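You operate a simulated robot arm through the tools that you are given. There is no shell and no other tool. Be economical: measure what you need, move in short steps, check, and stop when the job is done.

Carry out the task below with a simulated robot arm. There is one attempt and no reset: what you move stays moved.

JOB
Swap the empty core on the pad turntable for the pad that the table card names.
Fine: the core stands on the table, the steel weight lies on the pad, the drag dial is as on the card.

It is judged by the outcome, as a careful person would: the job done as asked, and still so three seconds after it is handed in. It fails if anything else is knocked over, pushed out of place, dropped, spilled or broken.

ROBOT AND FRAMES
A 7-joint arm with a two-finger parallel gripper, fixed in place. Base frame: the origin is at the foot of the arm, x ahead of it, y to its left, z up; the work surface is at about z = 850. Lengths are in mm, angles in degrees, forces in N, time in s.
With the tool pointing down near the work surface it reaches from about 300 to 700 mm from the base axis. Its first joint turns from -66.0 to 66.0 degrees. Payload 1.57 kg.
The tool frame sits at the grasp point between the pads (the TCP): z along the fingers, y along the line on which they close. The tips reach 30 mm beyond it. The gripper opens to 110 mm. The fingers are 24 mm wide and 12 mm thick; the gripper's body (48 by 112 mm) begins 78 mm behind the TCP.
Orientation is told as [roll, pitch, yaw] about the base's x, y, z axes, in that order, counted from this pose: with the fingers straight down and closing along the base's y, the tool's x points along the base's -x, its y along +y and its z along -z.

CONTROLS
- The arm moves only by the tool servo_tool. Its argument "rows" is a list of rows, each a list of 3 entries, a list of its own where there are three numbers: the opening, from 0 (shut) to 1 (fully open), then the shift along the tool's x, y, z in mm, then the turn, a rotation vector about the tool's x, y, z in rad. In form: [[hand, [dx, dy, dz], [wx, wy, wz]], ...]. A call has 1 to 12 rows; each row shifts and turns the commanded pose from where the row before left it, along the tool's axes as they then stand. Each row takes 0.2 s and may step no farther than 50 mm and 8.6 degrees from the row before; otherwise, or with a gripper value out of range, the whole call is refused. Where a pose cannot be reached the arm comes as near as it can. A force on the tool above 90 N (or 10 N above the force at the start of the call, whichever is more), or a blocked arm, ends the call early, and 0.2 s more pass. Each finger travels about 108 mm/s and halts on what it meets, pressing with about 20 N; the grip force reading is that of the motor and also rises with nothing between the fingers. The clock runs only during rows and for 0.2 s after the last one: add rows that do not move to give the fingers time. The reply holds the time, the measured pose of the TCP, the force on the tool along the base axes, the opening and the grip force, in the units named above and with some noise, with the torque about the TCP (base axes, N m) and any sound that the robot's microphone picked up, and new pictures: "pictures" is both (left out), scene, wrist or none.
- Cameras (640 x 400 px; columns grow to the right, rows downward): "scene" is fixed at [148, -390.6, 1386]; the picture's right is [0.88, -0.47, 0.00], its down [-0.33, -0.63, -0.71] and it looks along [0.33, 0.62, -0.71] (base axes); focal length 266 px, centre (320, 200). "wrist" rides on the gripper at [70, 16, -141] in the tool frame; the picture's right is [-0.23, 0.97, 0.00], its down [-0.86, -0.20, -0.48] and it looks along [-0.47, -0.11, 0.88] (tool axes); focal length 222 px, centre (320, 200). There is no depth. A picture from a camera that has moved, and an enlarged one, comes with that camera's place and axes in the base frame and with its lens.
- zoom(camera, box): a new picture of the part [left, top, right, bottom] of that camera's present view, enlarged. It takes no simulated time.
- finish_job(): hands the job in; it is judged then, once.

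Work in short steps. Places have to be worked out from the pictures, the camera data and where the tool is seen: move nearer, look again, correct. Check each grasp and each placing, and mend what went wrong. You have 120 turns and 200 pictures in all, those below and enlarged ones among them. Open the gripper and draw the arm clear of the work before you hand the job in, unless the task says otherwise; then end with one line.

The tools are called after "Emit:" as a command line: name --argument value ..., lists and objects as JSON in quotes. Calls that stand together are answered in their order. servo_tool: Moves the arm, as the interface text tells. Its arguments: {"type":"object","properties":{"rows":{"type":"array","items":{"type":"array"}},"pictures":{"type":"string","enum":["both","scene","wrist","none"]}},"required":["rows"]} The other tools are called the same way: zoom (camera, box) takes an enlarged picture of a part of a camera's view; finish_job () hands the job in.

At the start:

```text
clock: 0.0
ee_pos: [403.1, -19.7, 1148.8]
tool_rot: [0.0, 0.0, -0.1]
wrist_force: [0.1, -0.4, 0.5]
moment: [0.02, 0.0, -0.01]
finger_gap: 109.9
grip_force: 0.1
```

scene: 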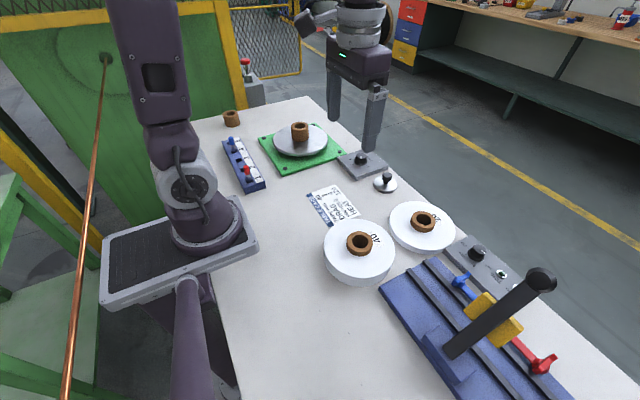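
wrist: 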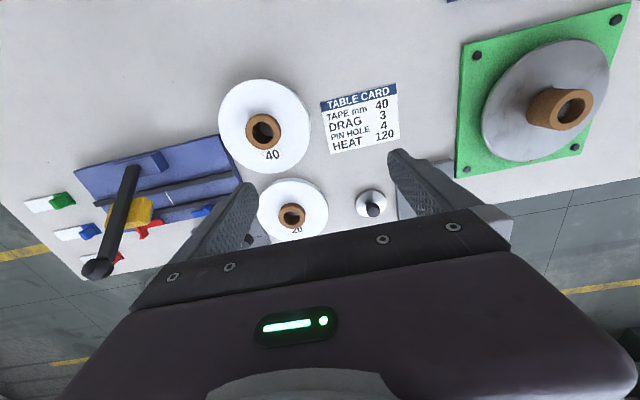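

The card reads tape 40, drag 3. I'll zoom in on the card, the turntable, and the dials.

Emit:
zoom --camera "wrist" --box '[200, 70, 420, 250]'

Emit:
zoom --camera "scene" --box '[210, 90, 410, 215]'

Emit:
zoom --camera "scene" --box '[320, 180, 580, 342]'

Emit:
zoom --camera "wrist" --box '[440, 0, 640, 200]'

```text
2.22 times, centred on (310, 160) of wrist
camera zoom: at [334.8, -6.1, 1289.6], right [0.23, 0.97, 0.0], down [0.86, -0.2, 0.48], along [0.47, -0.11, -0.88], focal length 494 px, centre (342, 289)
```

zoom: 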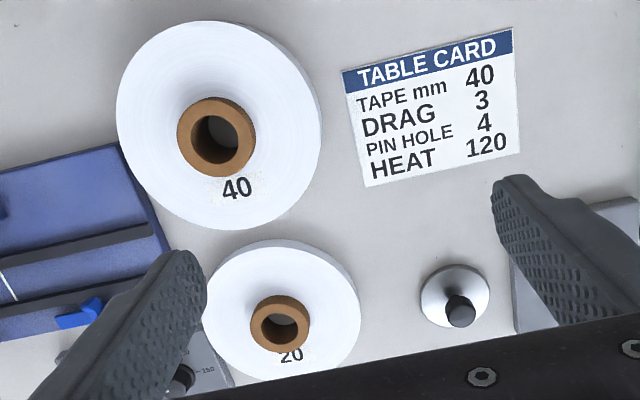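

```text
3.20 times, centred on (310, 152) of scene
camera zoom: at [148.0, -390.6, 1386.0], right [0.88, -0.47, 0.0], down [-0.33, -0.63, -0.71], along [0.33, 0.62, -0.71], focal length 852 px, centre (352, 352)
```

zoom: 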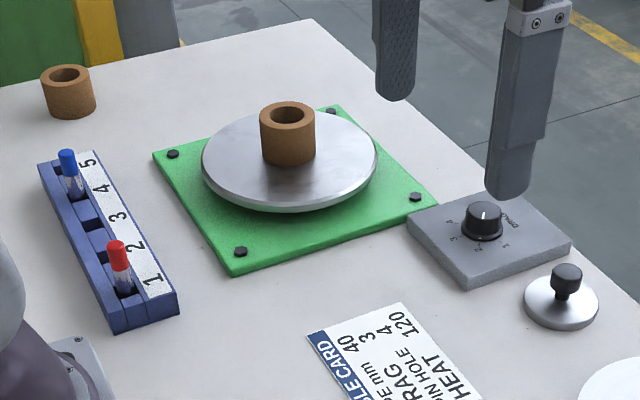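

```text
2.46 times, centred on (450, 261) of scene
camera zoom: at [148.0, -390.6, 1386.0], right [0.88, -0.47, 0.0], down [-0.33, -0.63, -0.71], along [0.33, 0.62, -0.71], focal length 655 px, centre (0, 50)
```

zoom: 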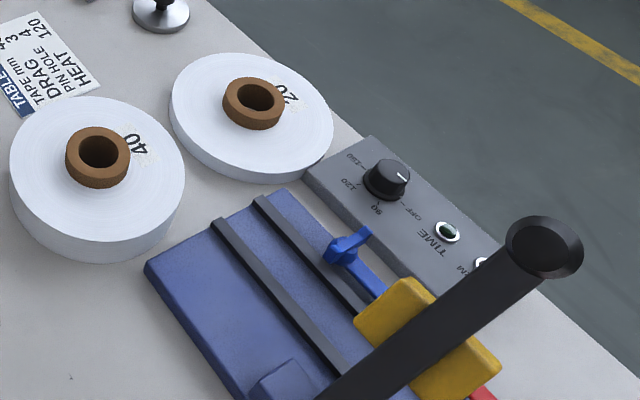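

```text
2.00 times, centred on (540, 100) of wrist
camera zoom: at [334.8, -6.1, 1289.6], right [0.23, 0.97, 0.0], down [0.86, -0.2, 0.48], along [0.47, -0.11, -0.88], focal length 444 px, centre (-120, 400)
```

zoom: 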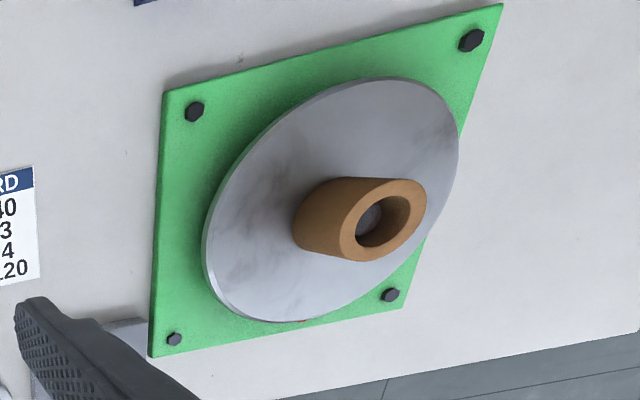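

Estimates: pad 40 core at about (391,-121), turntable core at about (461,346), weight at about (598,46), dial at about (583,154). Next I move above the turntable core for a closer look.

Emit:
servo_tool --rows '[[1, [-7, 45, 5], [0, 0, 0]], [1, [-7, 45, 5], [0, 0, 0]], [1, [-7, 45, 5], [0, 0, 0]], [1, [-7, 45, 5], [0, 0, 0]], [1, [-7, 45, 5], [0, 0, 0]], [1, [-7, 45, 5], [0, 0, 0]], [1, [-7, 45, 5], [0, 0, 0]], [1, [-7, 45, 5], [0, 0, 0]], [1, [0, 0, 0], [0, 0, 0]]]'

```text
clock: 2.0
ee_pos: [459.1, 338.5, 1108.4]
tool_rot: [0.0, -0.1, 0.1]
wrist_force: [-0.3, 0.4, -0.4]
moment: [0.02, -0.01, -0.02]
finger_gap: 110.0
grip_force: 0.1
camera wrist: at [389.9, 353.4, 1248.3], right [0.23, 0.97, 0.0], down [0.86, -0.2, 0.48], along [0.47, -0.11, -0.88], focal length 222 px, centre (320, 200)
```

scene: 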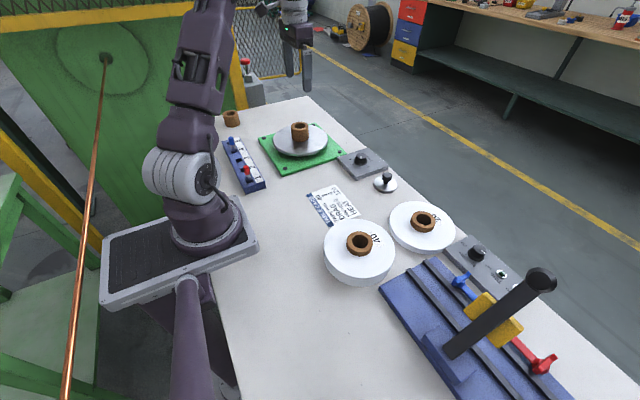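
wrist: 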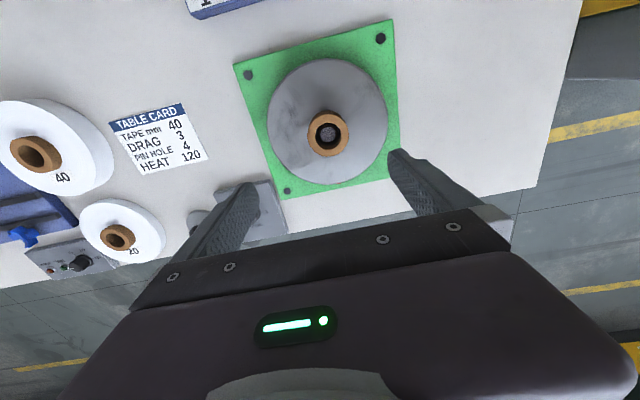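

The core's hole is at about (459,348). I'll centre over it and descend partway to measure heights.

Emit:
servo_tool --rows '[[1, [0, 10, 30], [0, 0, 0]], [1, [0, 0, 40], [0, 0, 0]], [1, [0, 0, 35], [0, 0, 0]], [1, [0, 0, 0], [0, 0, 0]]]'

Emit:
zoom --camera "scene" --box '[240, 70, 400, 170]'

Emit:
zoom --camera "wrist" --box '[180, 0, 460, 220]'

```text
clock: 3.0
ee_pos: [458.2, 348.3, 1004.5]
tool_rot: [0.0, 0.0, 0.0]
wrist_force: [0.0, -0.3, 0.1]
moment: [0.01, -0.02, 0.0]
finger_gap: 109.9
grip_force: 0.1
camera wrist: at [390.1, 363.4, 1145.4], right [0.23, 0.97, 0.0], down [0.86, -0.2, 0.48], along [0.47, -0.11, -0.88], focal length 222 px, centre (320, 200)
```

scene: 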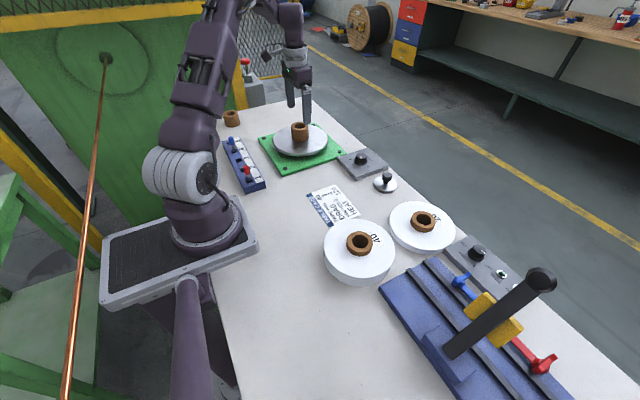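
wrist: 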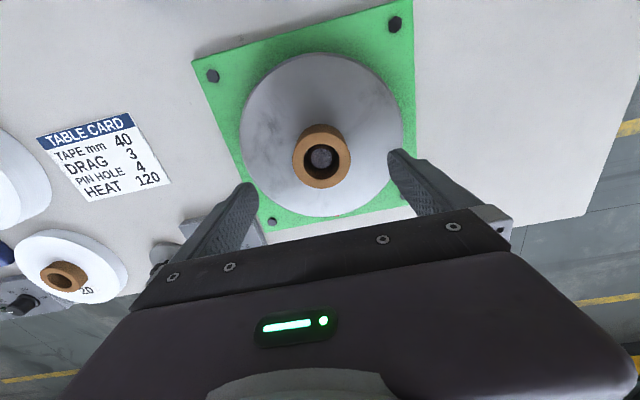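

```text
4.00 times, centred on (320, 120) of scene
camera zoom: at [148.0, -390.6, 1386.0], right [0.88, -0.47, 0.0], down [-0.33, -0.63, -0.71], along [0.33, 0.62, -0.71], focal length 1065 px, centre (320, 520)
```

zoom: 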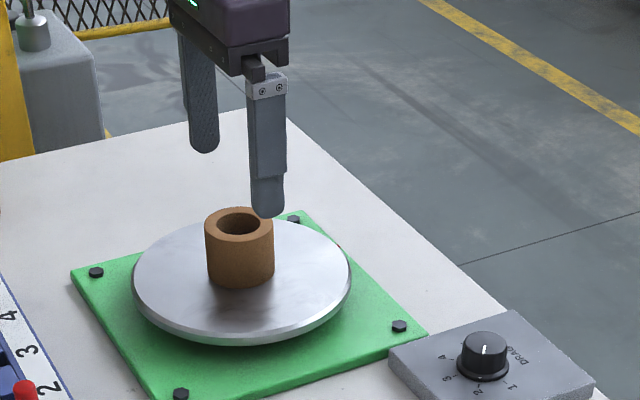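

```text
1.82 times, centred on (320, 110) of wrist
camera zoom: at [390.1, 363.4, 1145.4], right [0.23, 0.97, 0.0], down [0.86, -0.2, 0.48], along [0.47, -0.11, -0.88], focal length 404 px, centre (320, 364)
```

zoom: 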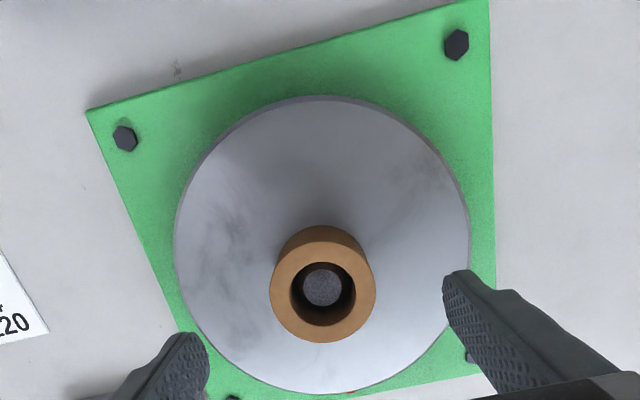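

Core top is at z≈930 and the platter at about 885. I'll shift 5 mm in x and descend to z≈945 to check alignment.

Emit:
servo_tool --rows '[[1, [-5, -1, 20], [0, 0, 0]], [1, [0, 0, 20], [0, 0, 0]], [1, [0, 0, 20], [0, 0, 0]], [1, [0, 0, 0], [0, 0, 0]]]' --pictures "wrist"

Emit:
zoom --camera "scene" --box '[240, 70, 400, 170]'

```text
clock: 4.0
ee_pos: [463.7, 348.4, 942.6]
tool_rot: [0.0, -0.1, 0.1]
wrist_force: [1.1, 0.5, 0.4]
moment: [-0.04, 0.02, 0.01]
finger_gap: 110.1
grip_force: 0.1
camera wrist: at [395.5, 362.5, 1084.4], right [0.23, 0.97, 0.0], down [0.86, -0.2, 0.48], along [0.47, -0.11, -0.88], focal length 222 px, centre (320, 200)
```

wrist: 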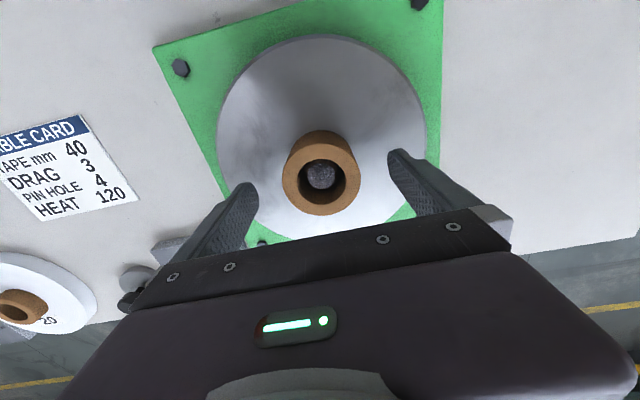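

```text
4.00 times, centred on (320, 120) of scene
camera zoom: at [148.0, -390.6, 1386.0], right [0.88, -0.47, 0.0], down [-0.33, -0.63, -0.71], along [0.33, 0.62, -0.71], focal length 1065 px, centre (320, 520)
```

zoom: 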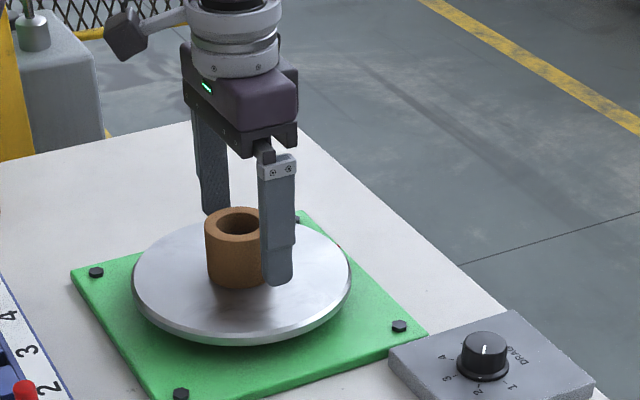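

Aligned: core at (462.4,348.7). I descend 14 mm more and close.

Emit:
servo_tool --rows '[[1, [1, 0, 14], [0, 0, 0]], [1, [0, 0, 0], [0, 0, 0]], [0.3, [0, 0, 0], [0, 0, 0]], [0.3, [0, 0, 0], [0, 0, 0]], [0.3, [0, 0, 0], [0, 0, 0]]]'

```text
clock: 5.2
ee_pos: [463.8, 348.7, 929.6]
tool_rot: [0.0, 0.0, 0.0]
wrist_force: [0.4, -0.2, 0.4]
moment: [0.02, 0.02, 0.02]
finger_gap: 57.1
grip_force: 20.2
camera wrist: at [394.7, 363.1, 1070.6], right [0.23, 0.97, 0.0], down [0.86, -0.2, 0.48], along [0.47, -0.11, -0.88], focal length 222 px, centre (320, 200)
```

scene: 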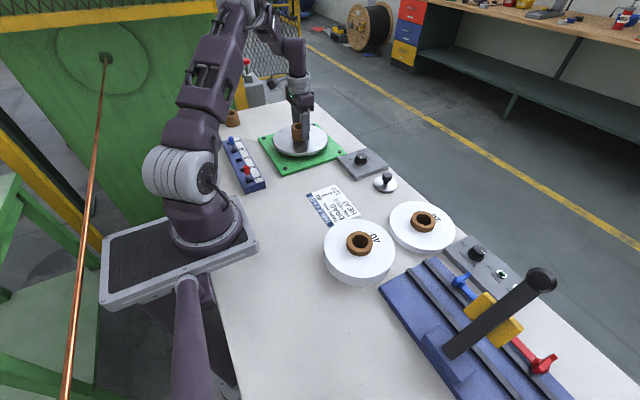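
wrist: 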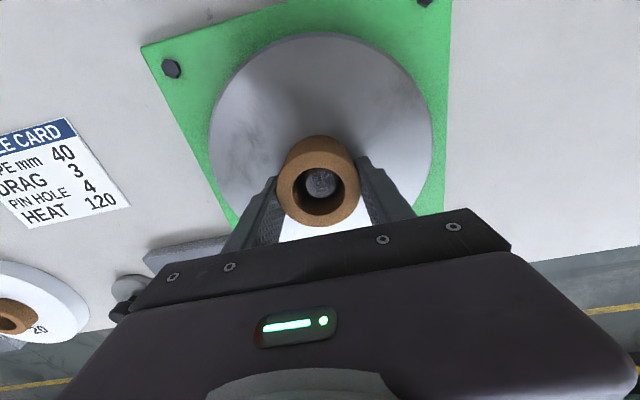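

The core is gripped at 57 mm. I lift straight up slowly.

Emit:
servo_tool --rows '[[0.3, [0, 0, -15], [0, 0, 0]], [0.3, [0, 0, -20], [0, 0, 0]], [0.3, [0, 0, -30], [0, 0, 0]], [0.3, [0, 0, -25], [0, 0, 0]], [0.3, [0, 0, 0], [0, 0, 0]]]'

Emit:
zoom --camera "scene" --box '[240, 70, 400, 170]'

```text
clock: 6.4
ee_pos: [463.1, 347.4, 1020.4]
tool_rot: [-0.1, 0.0, 0.0]
wrist_force: [-0.4, 0.1, -0.4]
moment: [-0.01, -0.03, -0.01]
finger_gap: 57.1
grip_force: 20.0
camera wrist: at [394.6, 361.5, 1161.2], right [0.23, 0.97, 0.0], down [0.86, -0.2, 0.48], along [0.47, -0.11, -0.88], focal length 222 px, centre (320, 200)
```

scene: 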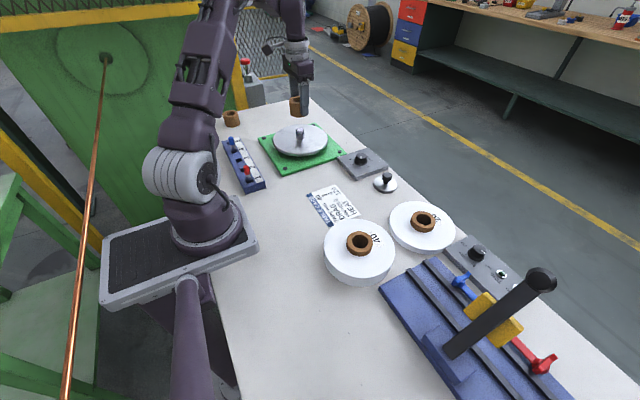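
wrist: 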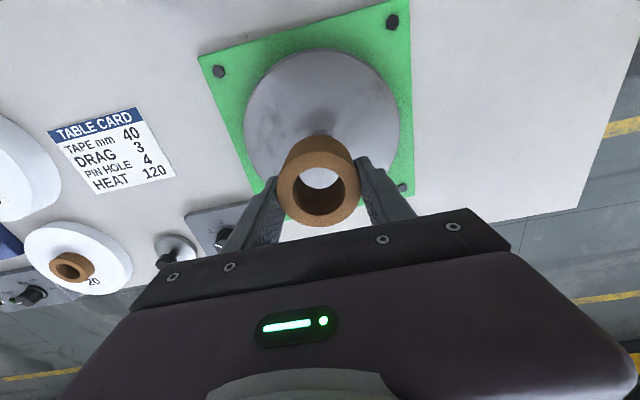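

```text
4.00 times, centred on (320, 120) of scene
camera zoom: at [148.0, -390.6, 1386.0], right [0.88, -0.47, 0.0], down [-0.33, -0.63, -0.71], along [0.33, 0.62, -0.71], focal length 1065 px, centre (320, 520)
```

zoom: 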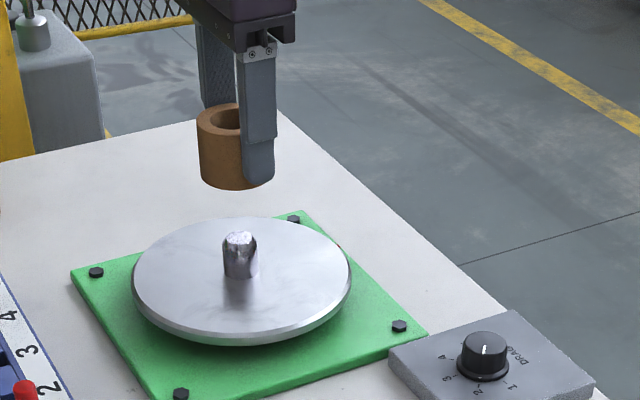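

The core is off and the spindle is exposed. I carry the core over to free table at about (350,150).

Emit:
servo_tool --rows '[[0.3, [22, -39, 0], [0, 0, 0]], [0.3, [22, -39, 0], [0, 0, 0]], [0.3, [22, -39, 0], [0, 0, 0]], [0.3, [22, -39, 0], [0, 0, 0]], [0.3, [22, -39, 0], [0, 0, 0]], [0.3, [0, 0, 35], [0, 0, 0]], [0.3, [0, 0, 35], [0, 0, 0]], [0.3, [0, 0, 30], [0, 0, 0]], [0.3, [0, 0, 0], [0, 0, 0]]]'

Emit:
zoom --camera "scene" --box '[220, 130, 380, 230]'

```text
clock: 8.4
ee_pos: [355.1, 151.5, 919.9]
tool_rot: [0.0, 0.0, 0.2]
wrist_force: [-0.6, 0.6, -1.2]
moment: [0.05, 0.04, -0.01]
finger_gap: 57.2
grip_force: 19.6
camera wrist: at [285.7, 166.5, 1060.9], right [0.23, 0.97, 0.0], down [0.86, -0.2, 0.48], along [0.47, -0.11, -0.88], focal length 222 px, centre (320, 200)
```

scene: 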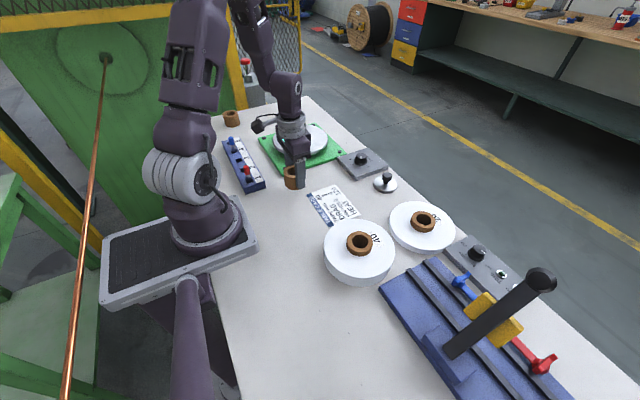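
wrist: 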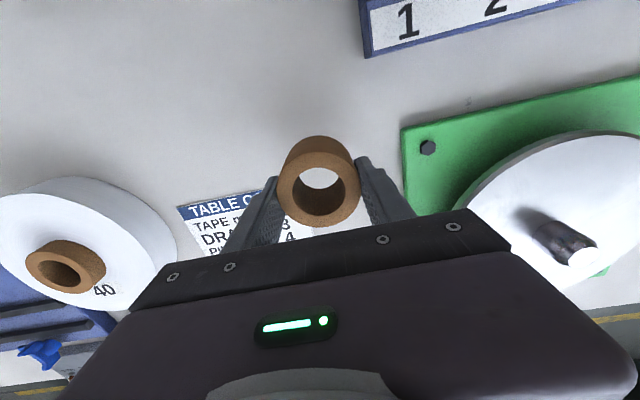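

```text
4.00 times, centred on (300, 180) of scene
camera zoom: at [148.0, -390.6, 1386.0], right [0.88, -0.47, 0.0], down [-0.33, -0.63, -0.71], along [0.33, 0.62, -0.71], focal length 1065 px, centre (400, 280)
```

zoom: 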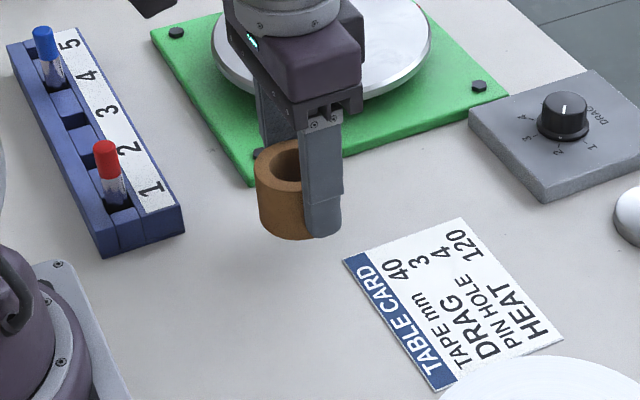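

The core is clear of the card, and I shift a bit farther from it. Then I lower in small steps towards the expected contact at z≈895.

Emit:
servo_tool --rows '[[0.3, [10, 14, 8], [0, 0, 0]], [0.3, [0, 0, 6], [0, 0, 0]], [0.3, [0, 0, 3], [0, 0, 0]], [0.3, [0, 0, 2], [0, 0, 0]], [0.3, [0, 0, 0], [0, 0, 0]]]' --pictures "none"

Emit:
zoom --camera "scene" --box '[220, 130, 380, 230]'

```text
clock: 9.6
ee_pos: [343.1, 166.1, 900.5]
tool_rot: [0.1, 0.0, 0.1]
wrist_force: [0.3, 0.8, -0.6]
moment: [0.03, -0.01, -0.02]
finger_gap: 57.3
grip_force: 19.9
```

```text
4.00 times, centred on (300, 180) of scene
camera zoom: at [148.0, -390.6, 1386.0], right [0.88, -0.47, 0.0], down [-0.33, -0.63, -0.71], along [0.33, 0.62, -0.71], focal length 1065 px, centre (400, 280)
```

zoom: 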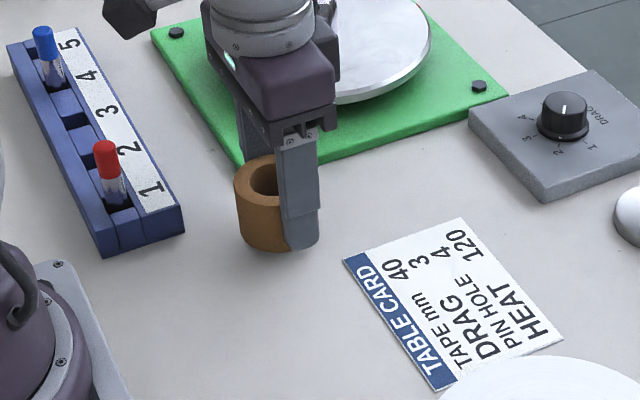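

Not yet touching. I continue down in 1.5–2 mm steps until the force rises.

Emit:
servo_tool --rows '[[0.3, [0, 0, 2], [0, 0, 0]], [0.3, [0, 0, 2], [0, 0, 0]], [0.3, [0, 0, 1], [0, 0, 0]], [0.3, [0, 0, 1], [0, 0, 0]], [0.3, [0, 0, 0], [0, 0, 0]]]' --pictures "none"

```text
clock: 10.8
ee_pos: [344.3, 167.6, 893.9]
tool_rot: [-0.1, -0.1, 0.0]
wrist_force: [0.5, 0.3, -1.0]
moment: [0.03, -0.04, -0.01]
finger_gap: 57.3
grip_force: 20.7
```

Emit:
servo_tool --rows '[[0.3, [0, 0, 1], [0, 0, 0]], [0.3, [0, 0, 1], [0, 0, 0]], [0.3, [0, 0, 1], [0, 0, 0]], [0.3, [0, 0, 0], [0, 0, 0]]]' --pictures "none"

Emit:
zoom --camera "scene" --box '[240, 140, 340, 210]'

```text
clock: 11.8
ee_pos: [343.2, 167.4, 892.3]
tool_rot: [0.1, 0.1, 0.0]
wrist_force: [-0.2, 0.0, -0.7]
moment: [-0.03, -0.03, -0.03]
finger_gap: 57.1
grip_force: 20.4
```

```text
5.71 times, centred on (290, 175) of scene
camera zoom: at [148.0, -390.6, 1386.0], right [0.88, -0.47, 0.0], down [-0.33, -0.63, -0.71], along [0.33, 0.62, -0.71], focal length 1522 px, centre (491, 343)
```

zoom: 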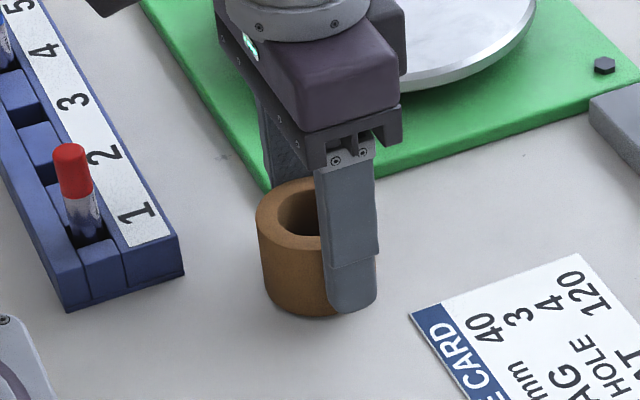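

No contact force yet. I keep lowering gently.

Emit:
servo_tool --rows '[[0.3, [0, 0, 1], [0, 0, 0]], [0.3, [0, 0, 1], [0, 0, 0]], [0.3, [0, 0, 1], [0, 0, 0]], [0.3, [0, 0, 0], [0, 0, 0]]]' --pictures "none"

```text
clock: 12.8
ee_pos: [344.1, 167.6, 889.2]
tool_rot: [-0.1, 0.0, 0.0]
wrist_force: [0.2, -0.8, -0.8]
moment: [-0.04, -0.01, 0.01]
finger_gap: 57.5
grip_force: 20.1
```

Emit:
servo_tool --rows '[[0.3, [0, 0, 1], [0, 0, 0]], [0.3, [0, 0, 1], [0, 0, 0]], [0.3, [0, 0, 1], [0, 0, 0]], [0.3, [0, 0, 0], [0, 0, 0]]]' --pictures "none"

Emit:
zoom --camera "scene" --box '[240, 140, 340, 210]'

```text
clock: 13.8
ee_pos: [344.8, 167.8, 885.0]
tool_rot: [0.1, -0.1, 0.0]
wrist_force: [5.2, -5.6, 13.9]
moment: [-0.22, -0.09, 0.03]
finger_gap: 57.1
grip_force: 20.1
```

```text
5.71 times, centred on (290, 175) of scene
camera zoom: at [147.9, -390.8, 1386.0], right [0.88, -0.47, 0.0], down [-0.33, -0.63, -0.71], along [0.33, 0.62, -0.71], focal length 1522 px, centre (491, 343)
```

zoom: 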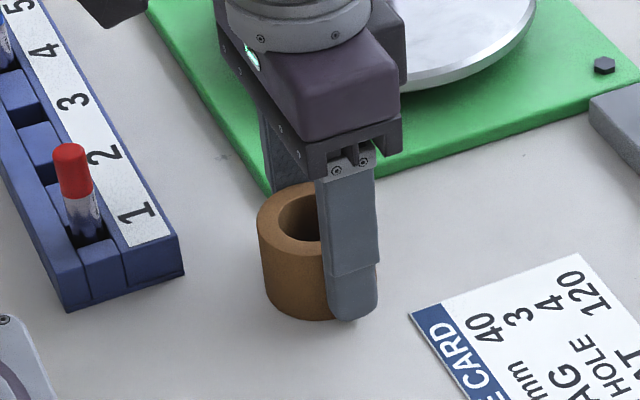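

Contact at z≈885 (14 N). I open and retreat upward.

Emit:
servo_tool --rows '[[0.3, [0, 0, -1], [0, 0, 0]], [0.75, [0, 0, 0], [0, 0, 0]], [0.75, [0, 0, 0], [0, 0, 0]], [0.75, [0, 0, -20], [0, 0, 0]], [0.75, [0, 0, -40], [0, 0, 0]], [1, [0, 0, -50], [0, 0, 0]], [1, [0, 0, -50], [0, 0, 0]], [1, [0, 0, 0], [0, 0, 0]]]'

Emit:
zoom --camera "scene" --box '[240, 110, 400, 210]'

```text
clock: 15.6
ee_pos: [342.9, 165.2, 1048.0]
tool_rot: [0.0, 0.0, 0.0]
wrist_force: [0.3, -0.1, 1.0]
moment: [-0.04, 0.01, -0.01]
finger_gap: 109.8
grip_force: 0.1
camera wrist: at [274.2, 179.9, 1189.2], right [0.23, 0.97, 0.0], down [0.86, -0.2, 0.48], along [0.47, -0.11, -0.88], focal length 222 px, centre (320, 200)
```

scene: 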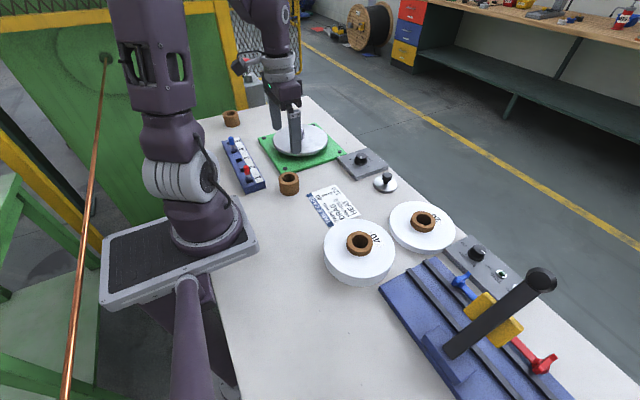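
wrist: 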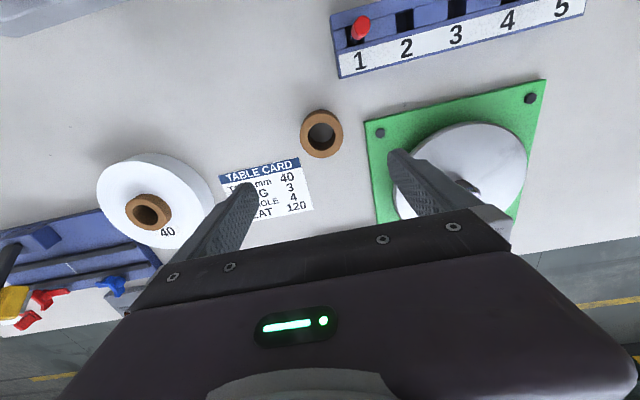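

```text
4.00 times, centred on (320, 160) of scene
camera zoom: at [147.9, -390.6, 1386.0], right [0.88, -0.47, 0.0], down [-0.33, -0.63, -0.71], along [0.33, 0.62, -0.71], focal length 1065 px, centre (320, 360)
```

zoom: 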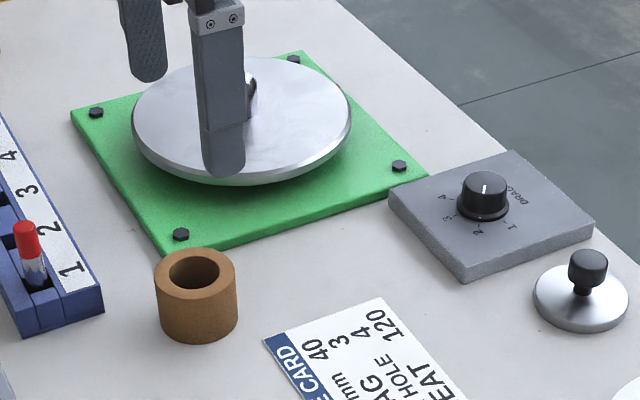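

The core stands. Now I move over the drag dial at about (583,154) to read it.

Emit:
servo_tool --rows '[[1, [-40, -2, 0], [0, 0, 0]], [1, [-40, -2, 0], [0, 0, 0]], [1, [-40, -2, 0], [0, 0, 0]], [1, [-40, -2, 0], [0, 0, 0]], [1, [-40, -2, 10], [0, 0, 0]], [1, [-35, -2, 20], [0, 0, 0]], [1, [0, 0, 0], [0, 0, 0]]]' --pictures "wrist"

Emit:
zoom --camera "wrist" --box '[220, 60, 420, 220]'

Emit:
zoom --camera "scene" --box '[330, 130, 410, 180]'

```text
clock: 17.2
ee_pos: [579.8, 154.2, 1015.5]
tool_rot: [0.0, 0.1, 0.0]
wrist_force: [0.6, 0.1, 0.6]
moment: [0.02, 0.0, 0.01]
finger_gap: 110.2
grip_force: 0.1
camera wrist: at [510.1, 170.1, 1155.6], right [0.23, 0.97, 0.0], down [0.86, -0.2, 0.48], along [0.47, -0.11, -0.88], focal length 222 px, centre (320, 200)
```

wrist: 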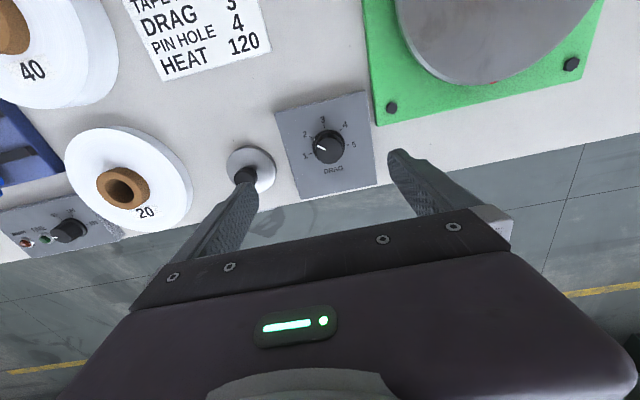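

```text
2.50 times, centred on (320, 140) of wrist
camera zoom: at [510.1, 170.1, 1155.6], right [0.23, 0.97, 0.0], down [0.86, -0.2, 0.48], along [0.47, -0.11, -0.88], focal length 555 px, centre (320, 350)
```

zoom: 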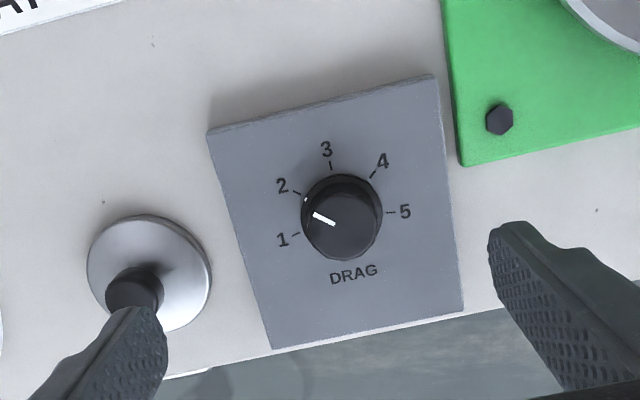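

```text
8.00 times, centred on (370, 155) of scene
camera zoom: at [148.0, -390.6, 1386.0], right [0.88, -0.47, 0.0], down [-0.33, -0.63, -0.71], along [0.33, 0.62, -0.71], focal length 2130 px, centre (-80, 560)
```

zoom: 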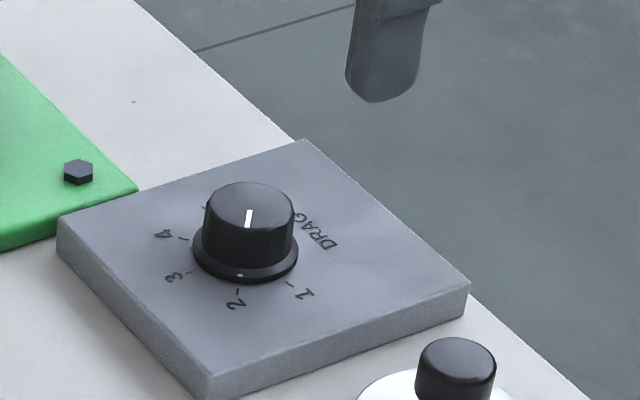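

The dial points at 2 and must turn to 3, about 52° clockwise seen from above. I put the knob at about (588,163), top z≈883; I move closer with the gripper partly open to verify.

Emit:
servo_tool --rows '[[0.6, [-8, 8, 30], [0, 0, 0]], [0.6, [0, 0, 30], [0, 0, 0]], [0.6, [0, 0, 20], [0, 0, 0]], [0.6, [0, 0, 0], [0, 0, 0]]]' --pictures "wrist"

Emit:
zoom --camera "wrist" --box '[220, 80, 420, 240]'

Emit:
zoom --camera "scene" --box '[330, 130, 410, 180]'

```text
clock: 18.2
ee_pos: [585.7, 163.5, 935.5]
tool_rot: [-0.1, 0.1, 0.1]
wrist_force: [-0.3, 0.2, 1.2]
moment: [0.04, 0.02, 0.02]
finger_gap: 65.8
grip_force: 0.0
camera wrist: at [517.9, 178.1, 1076.8], right [0.23, 0.97, 0.0], down [0.86, -0.2, 0.48], along [0.47, -0.11, -0.88], focal length 222 px, centre (320, 200)
```

wrist: 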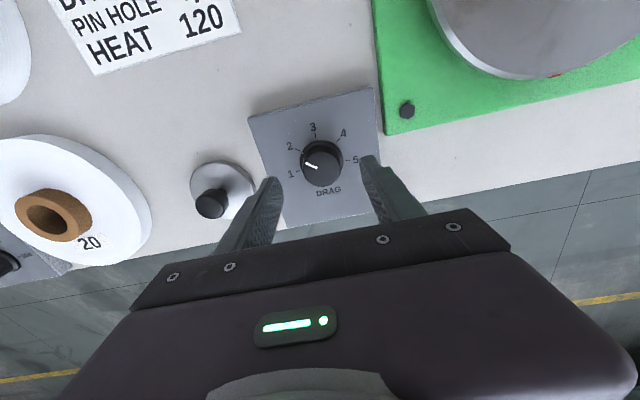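

```text
2.50 times, centred on (320, 160) of wrist
camera zoom: at [517.9, 178.1, 1076.8], right [0.23, 0.97, 0.0], down [0.86, -0.2, 0.48], along [0.47, -0.11, -0.88], focal length 555 px, centre (320, 300)
```

zoom: 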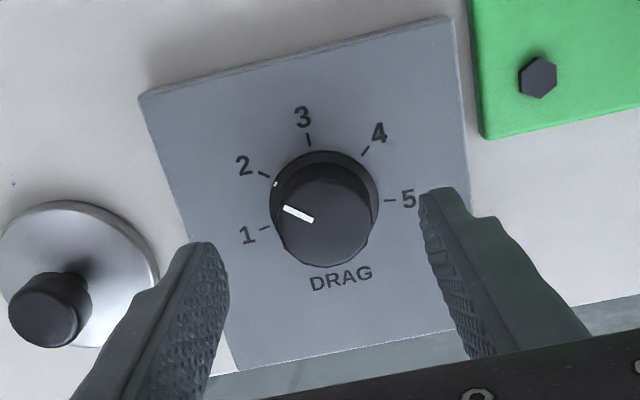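

```text
8.00 times, centred on (370, 155) of scene
camera zoom: at [148.0, -390.6, 1386.0], right [0.88, -0.47, 0.0], down [-0.33, -0.63, -0.71], along [0.33, 0.62, -0.71], focal length 2130 px, centre (-80, 560)
```

zoom: 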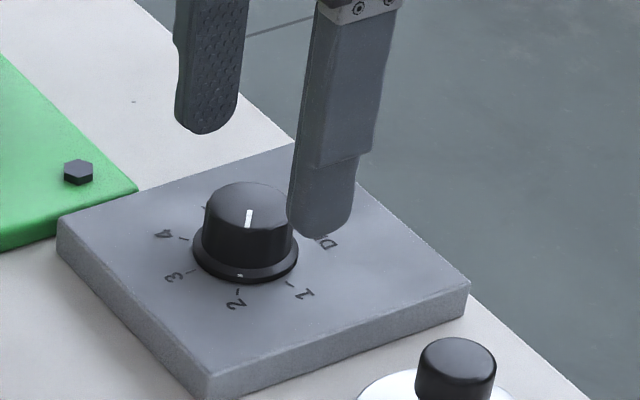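

Knob at (588,162). I descend to TCP z≈901 and close on it.

Emit:
servo_tool --rows '[[0.6, [-2, -1, 20], [0, 0, 0]], [0.6, [0, 0, 14], [0, 0, 0]], [0.6, [0, 0, 0], [0, 0, 0]], [0.1, [0, 0, 0], [0, 0, 0]], [0.1, [0, 0, 0], [0, 0, 0]]]' --pictures "wrist"

Emit:
zoom --camera "scene" --box '[330, 130, 410, 180]'

```text
clock: 19.4
ee_pos: [589.4, 166.1, 902.2]
tool_rot: [0.2, 0.0, 0.1]
wrist_force: [1.1, 14.9, -4.7]
moment: [0.55, -0.34, -0.01]
finger_gap: 35.1
grip_force: 42.3
camera wrist: at [520.0, 179.0, 1043.0], right [0.23, 0.97, 0.0], down [0.86, -0.2, 0.48], along [0.47, -0.11, -0.88], focal length 222 px, centre (320, 200)
```

wrist: 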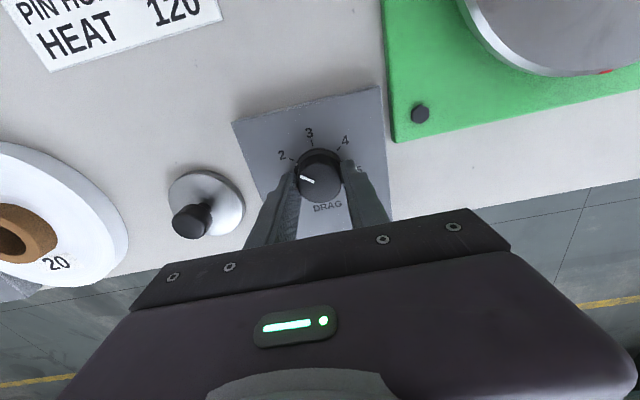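

```text
8.00 times, centred on (370, 155) of scene
camera zoom: at [148.1, -390.2, 1386.1], right [0.88, -0.47, 0.0], down [-0.33, -0.63, -0.71], along [0.33, 0.62, -0.71], focal length 2130 px, centre (-80, 560)
```

zoom: 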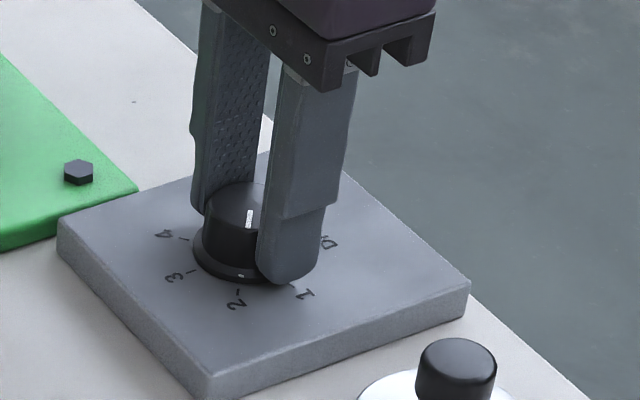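

Gripped at 35 mm with a sideways load. I relieve it by +4 mm in y, then turn +51.6° about the tool z.

Emit:
servo_tool --rows '[[0.1, [0, 4, 0], [0, 0, 0]], [0.1, [0, 0, 0], [0, 0, 0.15]], [0.1, [0, 0, 0], [0, 0, 0.15]], [0.1, [0, 0, 0], [0, 0, 0.15]], [0.1, [0, 0, 0], [0, 0, 0.15]], [0.1, [0, 0, 0], [0, 0, 0.15]], [0.1, [0, 0, 0], [0, 0, 0.15]], [0.1, [0, 0, 0], [0, 0, 0]]]' --pictures "wrist"

Emit:
zoom --camera "scene" --box '[330, 130, 410, 180]'

Emit:
zoom --camera "wrist" --box '[240, 100, 400, 220]'

```text
clock: 21.2
ee_pos: [589.5, 163.8, 902.6]
tool_rot: [-0.3, -0.1, -51.7]
wrist_force: [-11.1, -30.4, -1.5]
moment: [-1.13, 0.27, 0.03]
finger_gap: 34.9
grip_force: 42.3
camera wrist: at [559.1, 227.2, 1042.9], right [0.91, 0.42, 0.0], down [0.37, -0.79, 0.48], along [0.2, -0.44, -0.88], focal length 222 px, centre (320, 200)
```

wrist: 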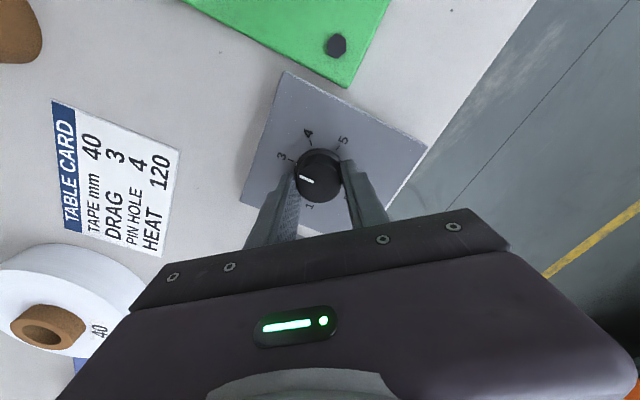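

```text
8.00 times, centred on (370, 155) of scene
camera zoom: at [147.7, -391.3, 1385.8], right [0.88, -0.47, 0.0], down [-0.33, -0.63, -0.71], along [0.33, 0.63, -0.71], focal length 2130 px, centre (-80, 560)
```

zoom: 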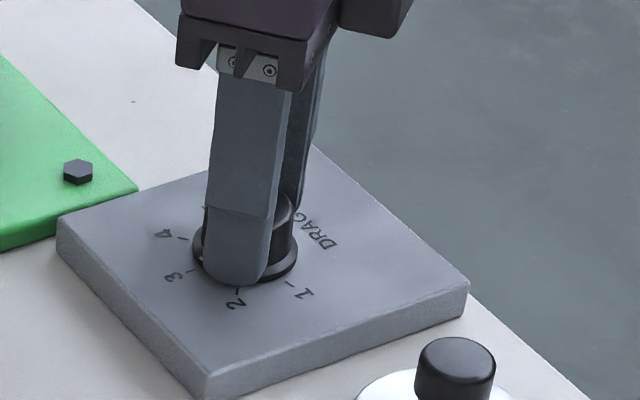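

```text
3.33 times, centred on (320, 160) of wrist
camera zoom: at [559.1, 227.2, 1042.9], right [0.91, 0.42, 0.0], down [0.37, -0.79, 0.48], along [0.2, -0.44, -0.88], focal length 740 px, centre (320, 333)
```

zoom: 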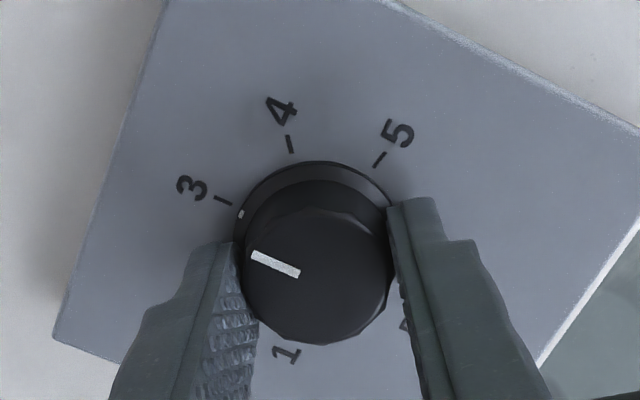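

The skirt dot is about 4° short of the 3 tick and there is side load. I relieve it and turn about 4.5° more.

Emit:
servo_tool --rows '[[0.1, [-1.1, -1.9, 0], [0, 0, 0]], [0.1, [0, 0, 0], [0, 0, 0.08]], [0.1, [0, 0, 0], [0, 0, 0]]]' --pictures "none"

Emit:
zoom --camera "wrist" --box '[240, 100, 400, 220]'

```text
clock: 22.0
ee_pos: [587.6, 163.1, 902.5]
tool_rot: [0.0, 0.0, -56.1]
wrist_force: [-1.8, -25.8, -13.3]
moment: [-0.93, -0.2, 0.06]
finger_gap: 34.8
grip_force: 42.3
```

```text
3.33 times, centred on (320, 160) of wrist
camera zoom: at [563.5, 228.8, 1043.1], right [0.94, 0.35, 0.0], down [0.31, -0.82, 0.48], along [0.17, -0.45, -0.88], focal length 740 px, centre (320, 333)
```

zoom: 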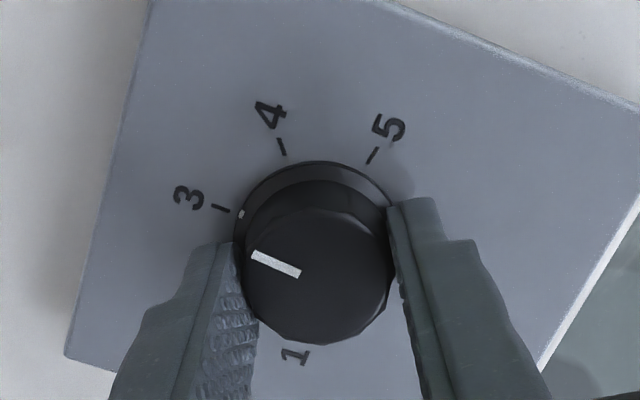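

The dot is now in line with the 3 tick. I release, rise and check.

Emit:
servo_tool --rows '[[0.6, [0, 0, 0], [0, 0, 0]], [0.6, [0, 0, 0], [0, 0, 0]], [0.6, [0, 0, -40], [0, 0, 0]], [0.6, [0, 0, -40], [0, 0, 0]], [0.6, [0, 0, -20], [0, 0, 0]], [0.6, [0, 0, 0], [0, 0, 0]]]' --pictures "wrist"

Emit:
zoom --camera "wrist" --box '[240, 60, 400, 180]'

Emit:
zoom --camera "scene" --box '[330, 130, 410, 180]'

```text
clock: 23.4
ee_pos: [588.1, 163.9, 1003.5]
tool_rot: [0.0, 0.0, -56.0]
wrist_force: [0.5, -0.8, -0.4]
moment: [0.0, 0.0, 0.0]
finger_gap: 66.0
grip_force: 0.1
camera wrist: at [563.0, 229.3, 1144.3], right [0.94, 0.35, 0.0], down [0.31, -0.82, 0.48], along [0.17, -0.45, -0.88], focal length 222 px, centre (320, 200)
```

wrist: 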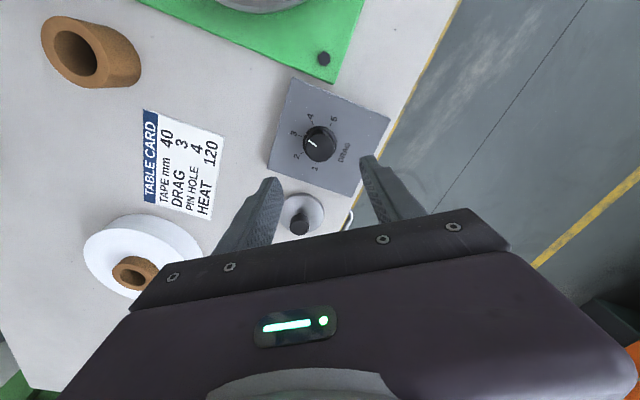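

```text
3.33 times, centred on (320, 120) of wrist
camera zoom: at [563.0, 229.3, 1144.3], right [0.94, 0.35, 0.0], down [0.31, -0.82, 0.48], along [0.17, -0.45, -0.88], focal length 740 px, centre (320, 467)
```

zoom: 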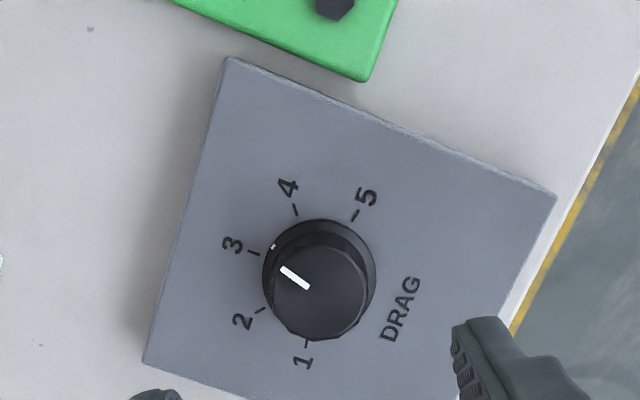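

```text
8.00 times, centred on (370, 155) of scene
camera zoom: at [148.0, -390.6, 1386.0], right [0.88, -0.47, 0.0], down [-0.33, -0.63, -0.71], along [0.33, 0.62, -0.71], focal length 2130 px, centre (-80, 560)
```

zoom: 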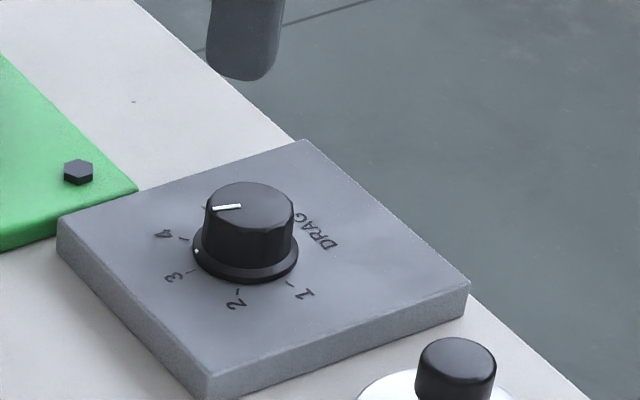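

On release the dial was dragged about 12° past 3. I re-grip more softly and check the load before correcting.

Emit:
servo_tool --rows '[[0.6, [0, 0, 40], [0, 0, 0]], [0.6, [0, 0, 40], [0, 0, 0]], [0.6, [0, 0, 20], [0, 0, 0]], [0.6, [0, 0, 0], [0, 0, 0]], [0.29, [0, 0, 0], [0, 0, 0]], [0.29, [0, 0, 0], [0, 0, 0]]]' --pictures "none"

Emit:
zoom --camera "wrist" --box '[240, 100, 400, 220]'

```text
clock: 24.8
ee_pos: [590.2, 164.0, 902.0]
tool_rot: [-0.1, -0.1, -56.1]
wrist_force: [-6.4, -4.0, -0.4]
moment: [-0.03, 0.21, 0.01]
finger_gap: 39.0
grip_force: 4.2
```

```text
3.33 times, centred on (320, 160) of wrist
camera zoom: at [565.7, 228.8, 1042.7], right [0.94, 0.35, 0.0], down [0.31, -0.82, 0.48], along [0.17, -0.45, -0.88], focal length 740 px, centre (320, 333)
```

zoom: 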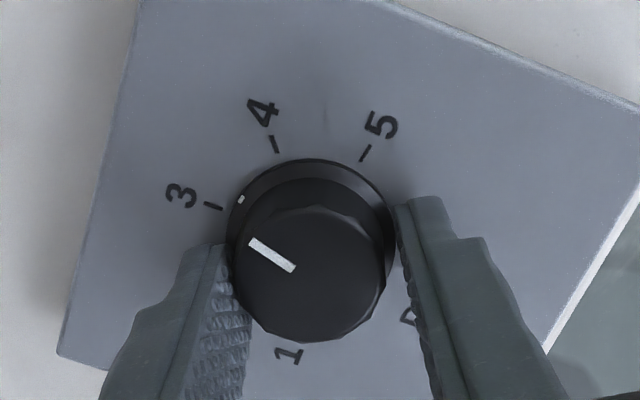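

The left finger touches first, so I shift the tool -2 mm in y and close again.

Emit:
servo_tool --rows '[[0.29, [0, -2, 0], [0, 0, 0]], [0.29, [0, 0, 0], [0, 0, 0]], [0.25, [0, 0, 0], [0, 0, 0]], [0.25, [0, 0, 0], [0, 0, 0]]]' --pictures "none"

Emit:
zoom --camera "wrist" --box '[240, 100, 400, 220]'

```text
clock: 25.8
ee_pos: [588.8, 161.8, 901.9]
tool_rot: [0.1, 0.0, -56.1]
wrist_force: [-0.8, -1.6, -0.1]
moment: [-0.09, -0.14, 0.02]
finger_gap: 35.2
grip_force: 42.0
```

```text
3.33 times, centred on (320, 160) of wrist
camera zoom: at [563.6, 228.1, 1042.8], right [0.94, 0.35, 0.0], down [0.31, -0.82, 0.48], along [0.17, -0.45, -0.88], focal length 740 px, centre (320, 333)
```

zoom: 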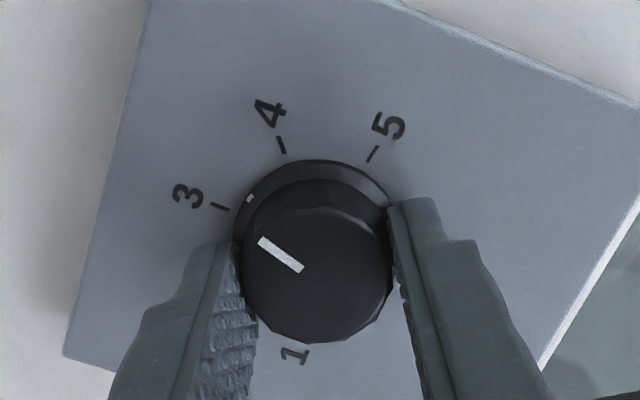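

Load is near zero now. I turn back 12.6°.

Emit:
servo_tool --rows '[[0.25, [0, 0, 0], [0, 0, -0.11]], [0.25, [0, 0, 0], [0, 0, -0.11]], [0.25, [0, 0, 0], [0, 0, 0]]]' --pictures "none"

Emit:
zoom --camera "wrist" --box '[240, 100, 400, 220]'

```text
clock: 26.6
ee_pos: [588.8, 163.1, 902.9]
tool_rot: [0.2, -0.1, -43.4]
wrist_force: [12.1, 0.1, -16.4]
moment: [0.04, -0.69, 0.04]
finger_gap: 35.4
grip_force: 42.3
```

```text
3.33 times, centred on (320, 160) of wrist
camera zoom: at [549.7, 221.3, 1042.7], right [0.83, 0.55, 0.0], down [0.48, -0.73, 0.48], along [0.27, -0.4, -0.88], focal length 740 px, centre (320, 333)
```

zoom: 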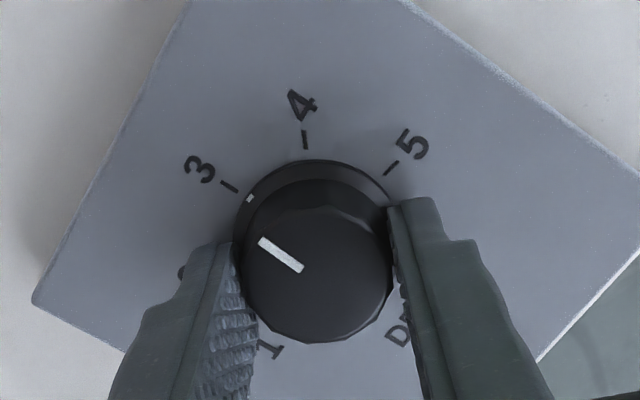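

Aligned with 3. Before releasing, I relieve the residual load.

Emit:
servo_tool --rows '[[0.25, [-1.0, 1.0, 0.5], [0, 0, 0]], [0.25, [0, 0, 0], [0, 0, 0]]]' --pictures "none"

```text
clock: 27.2
ee_pos: [587.9, 162.4, 902.4]
tool_rot: [0.0, 0.0, -43.6]
wrist_force: [7.5, 2.2, -2.5]
moment: [-0.42, -0.56, 0.0]
finger_gap: 35.3
grip_force: 42.2
```

Emit:
servo_tool --rows '[[0.25, [-0.7, 0.8, 0.1], [0, 0, 0]], [0.25, [0, 0, 0], [0, 0, 0]]]' --pictures "none"

Emit:
zoom --camera "wrist" --box '[240, 100, 400, 220]'

```text
clock: 27.8
ee_pos: [589.7, 163.7, 902.5]
tool_rot: [0.0, 0.2, -43.5]
wrist_force: [2.0, 1.6, 3.4]
moment: [-0.17, -0.21, 0.03]
finger_gap: 35.1
grip_force: 42.1
```

```text
3.33 times, centred on (320, 160) of wrist
camera zoom: at [550.3, 221.4, 1042.9], right [0.84, 0.55, 0.0], down [0.48, -0.73, 0.48], along [0.26, -0.4, -0.88], focal length 740 px, centre (320, 333)
```

zoom: 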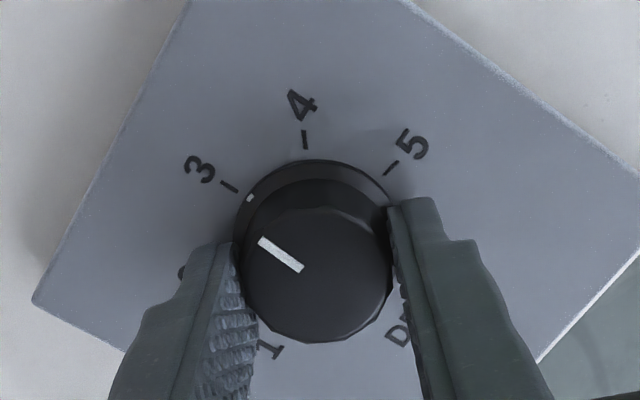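

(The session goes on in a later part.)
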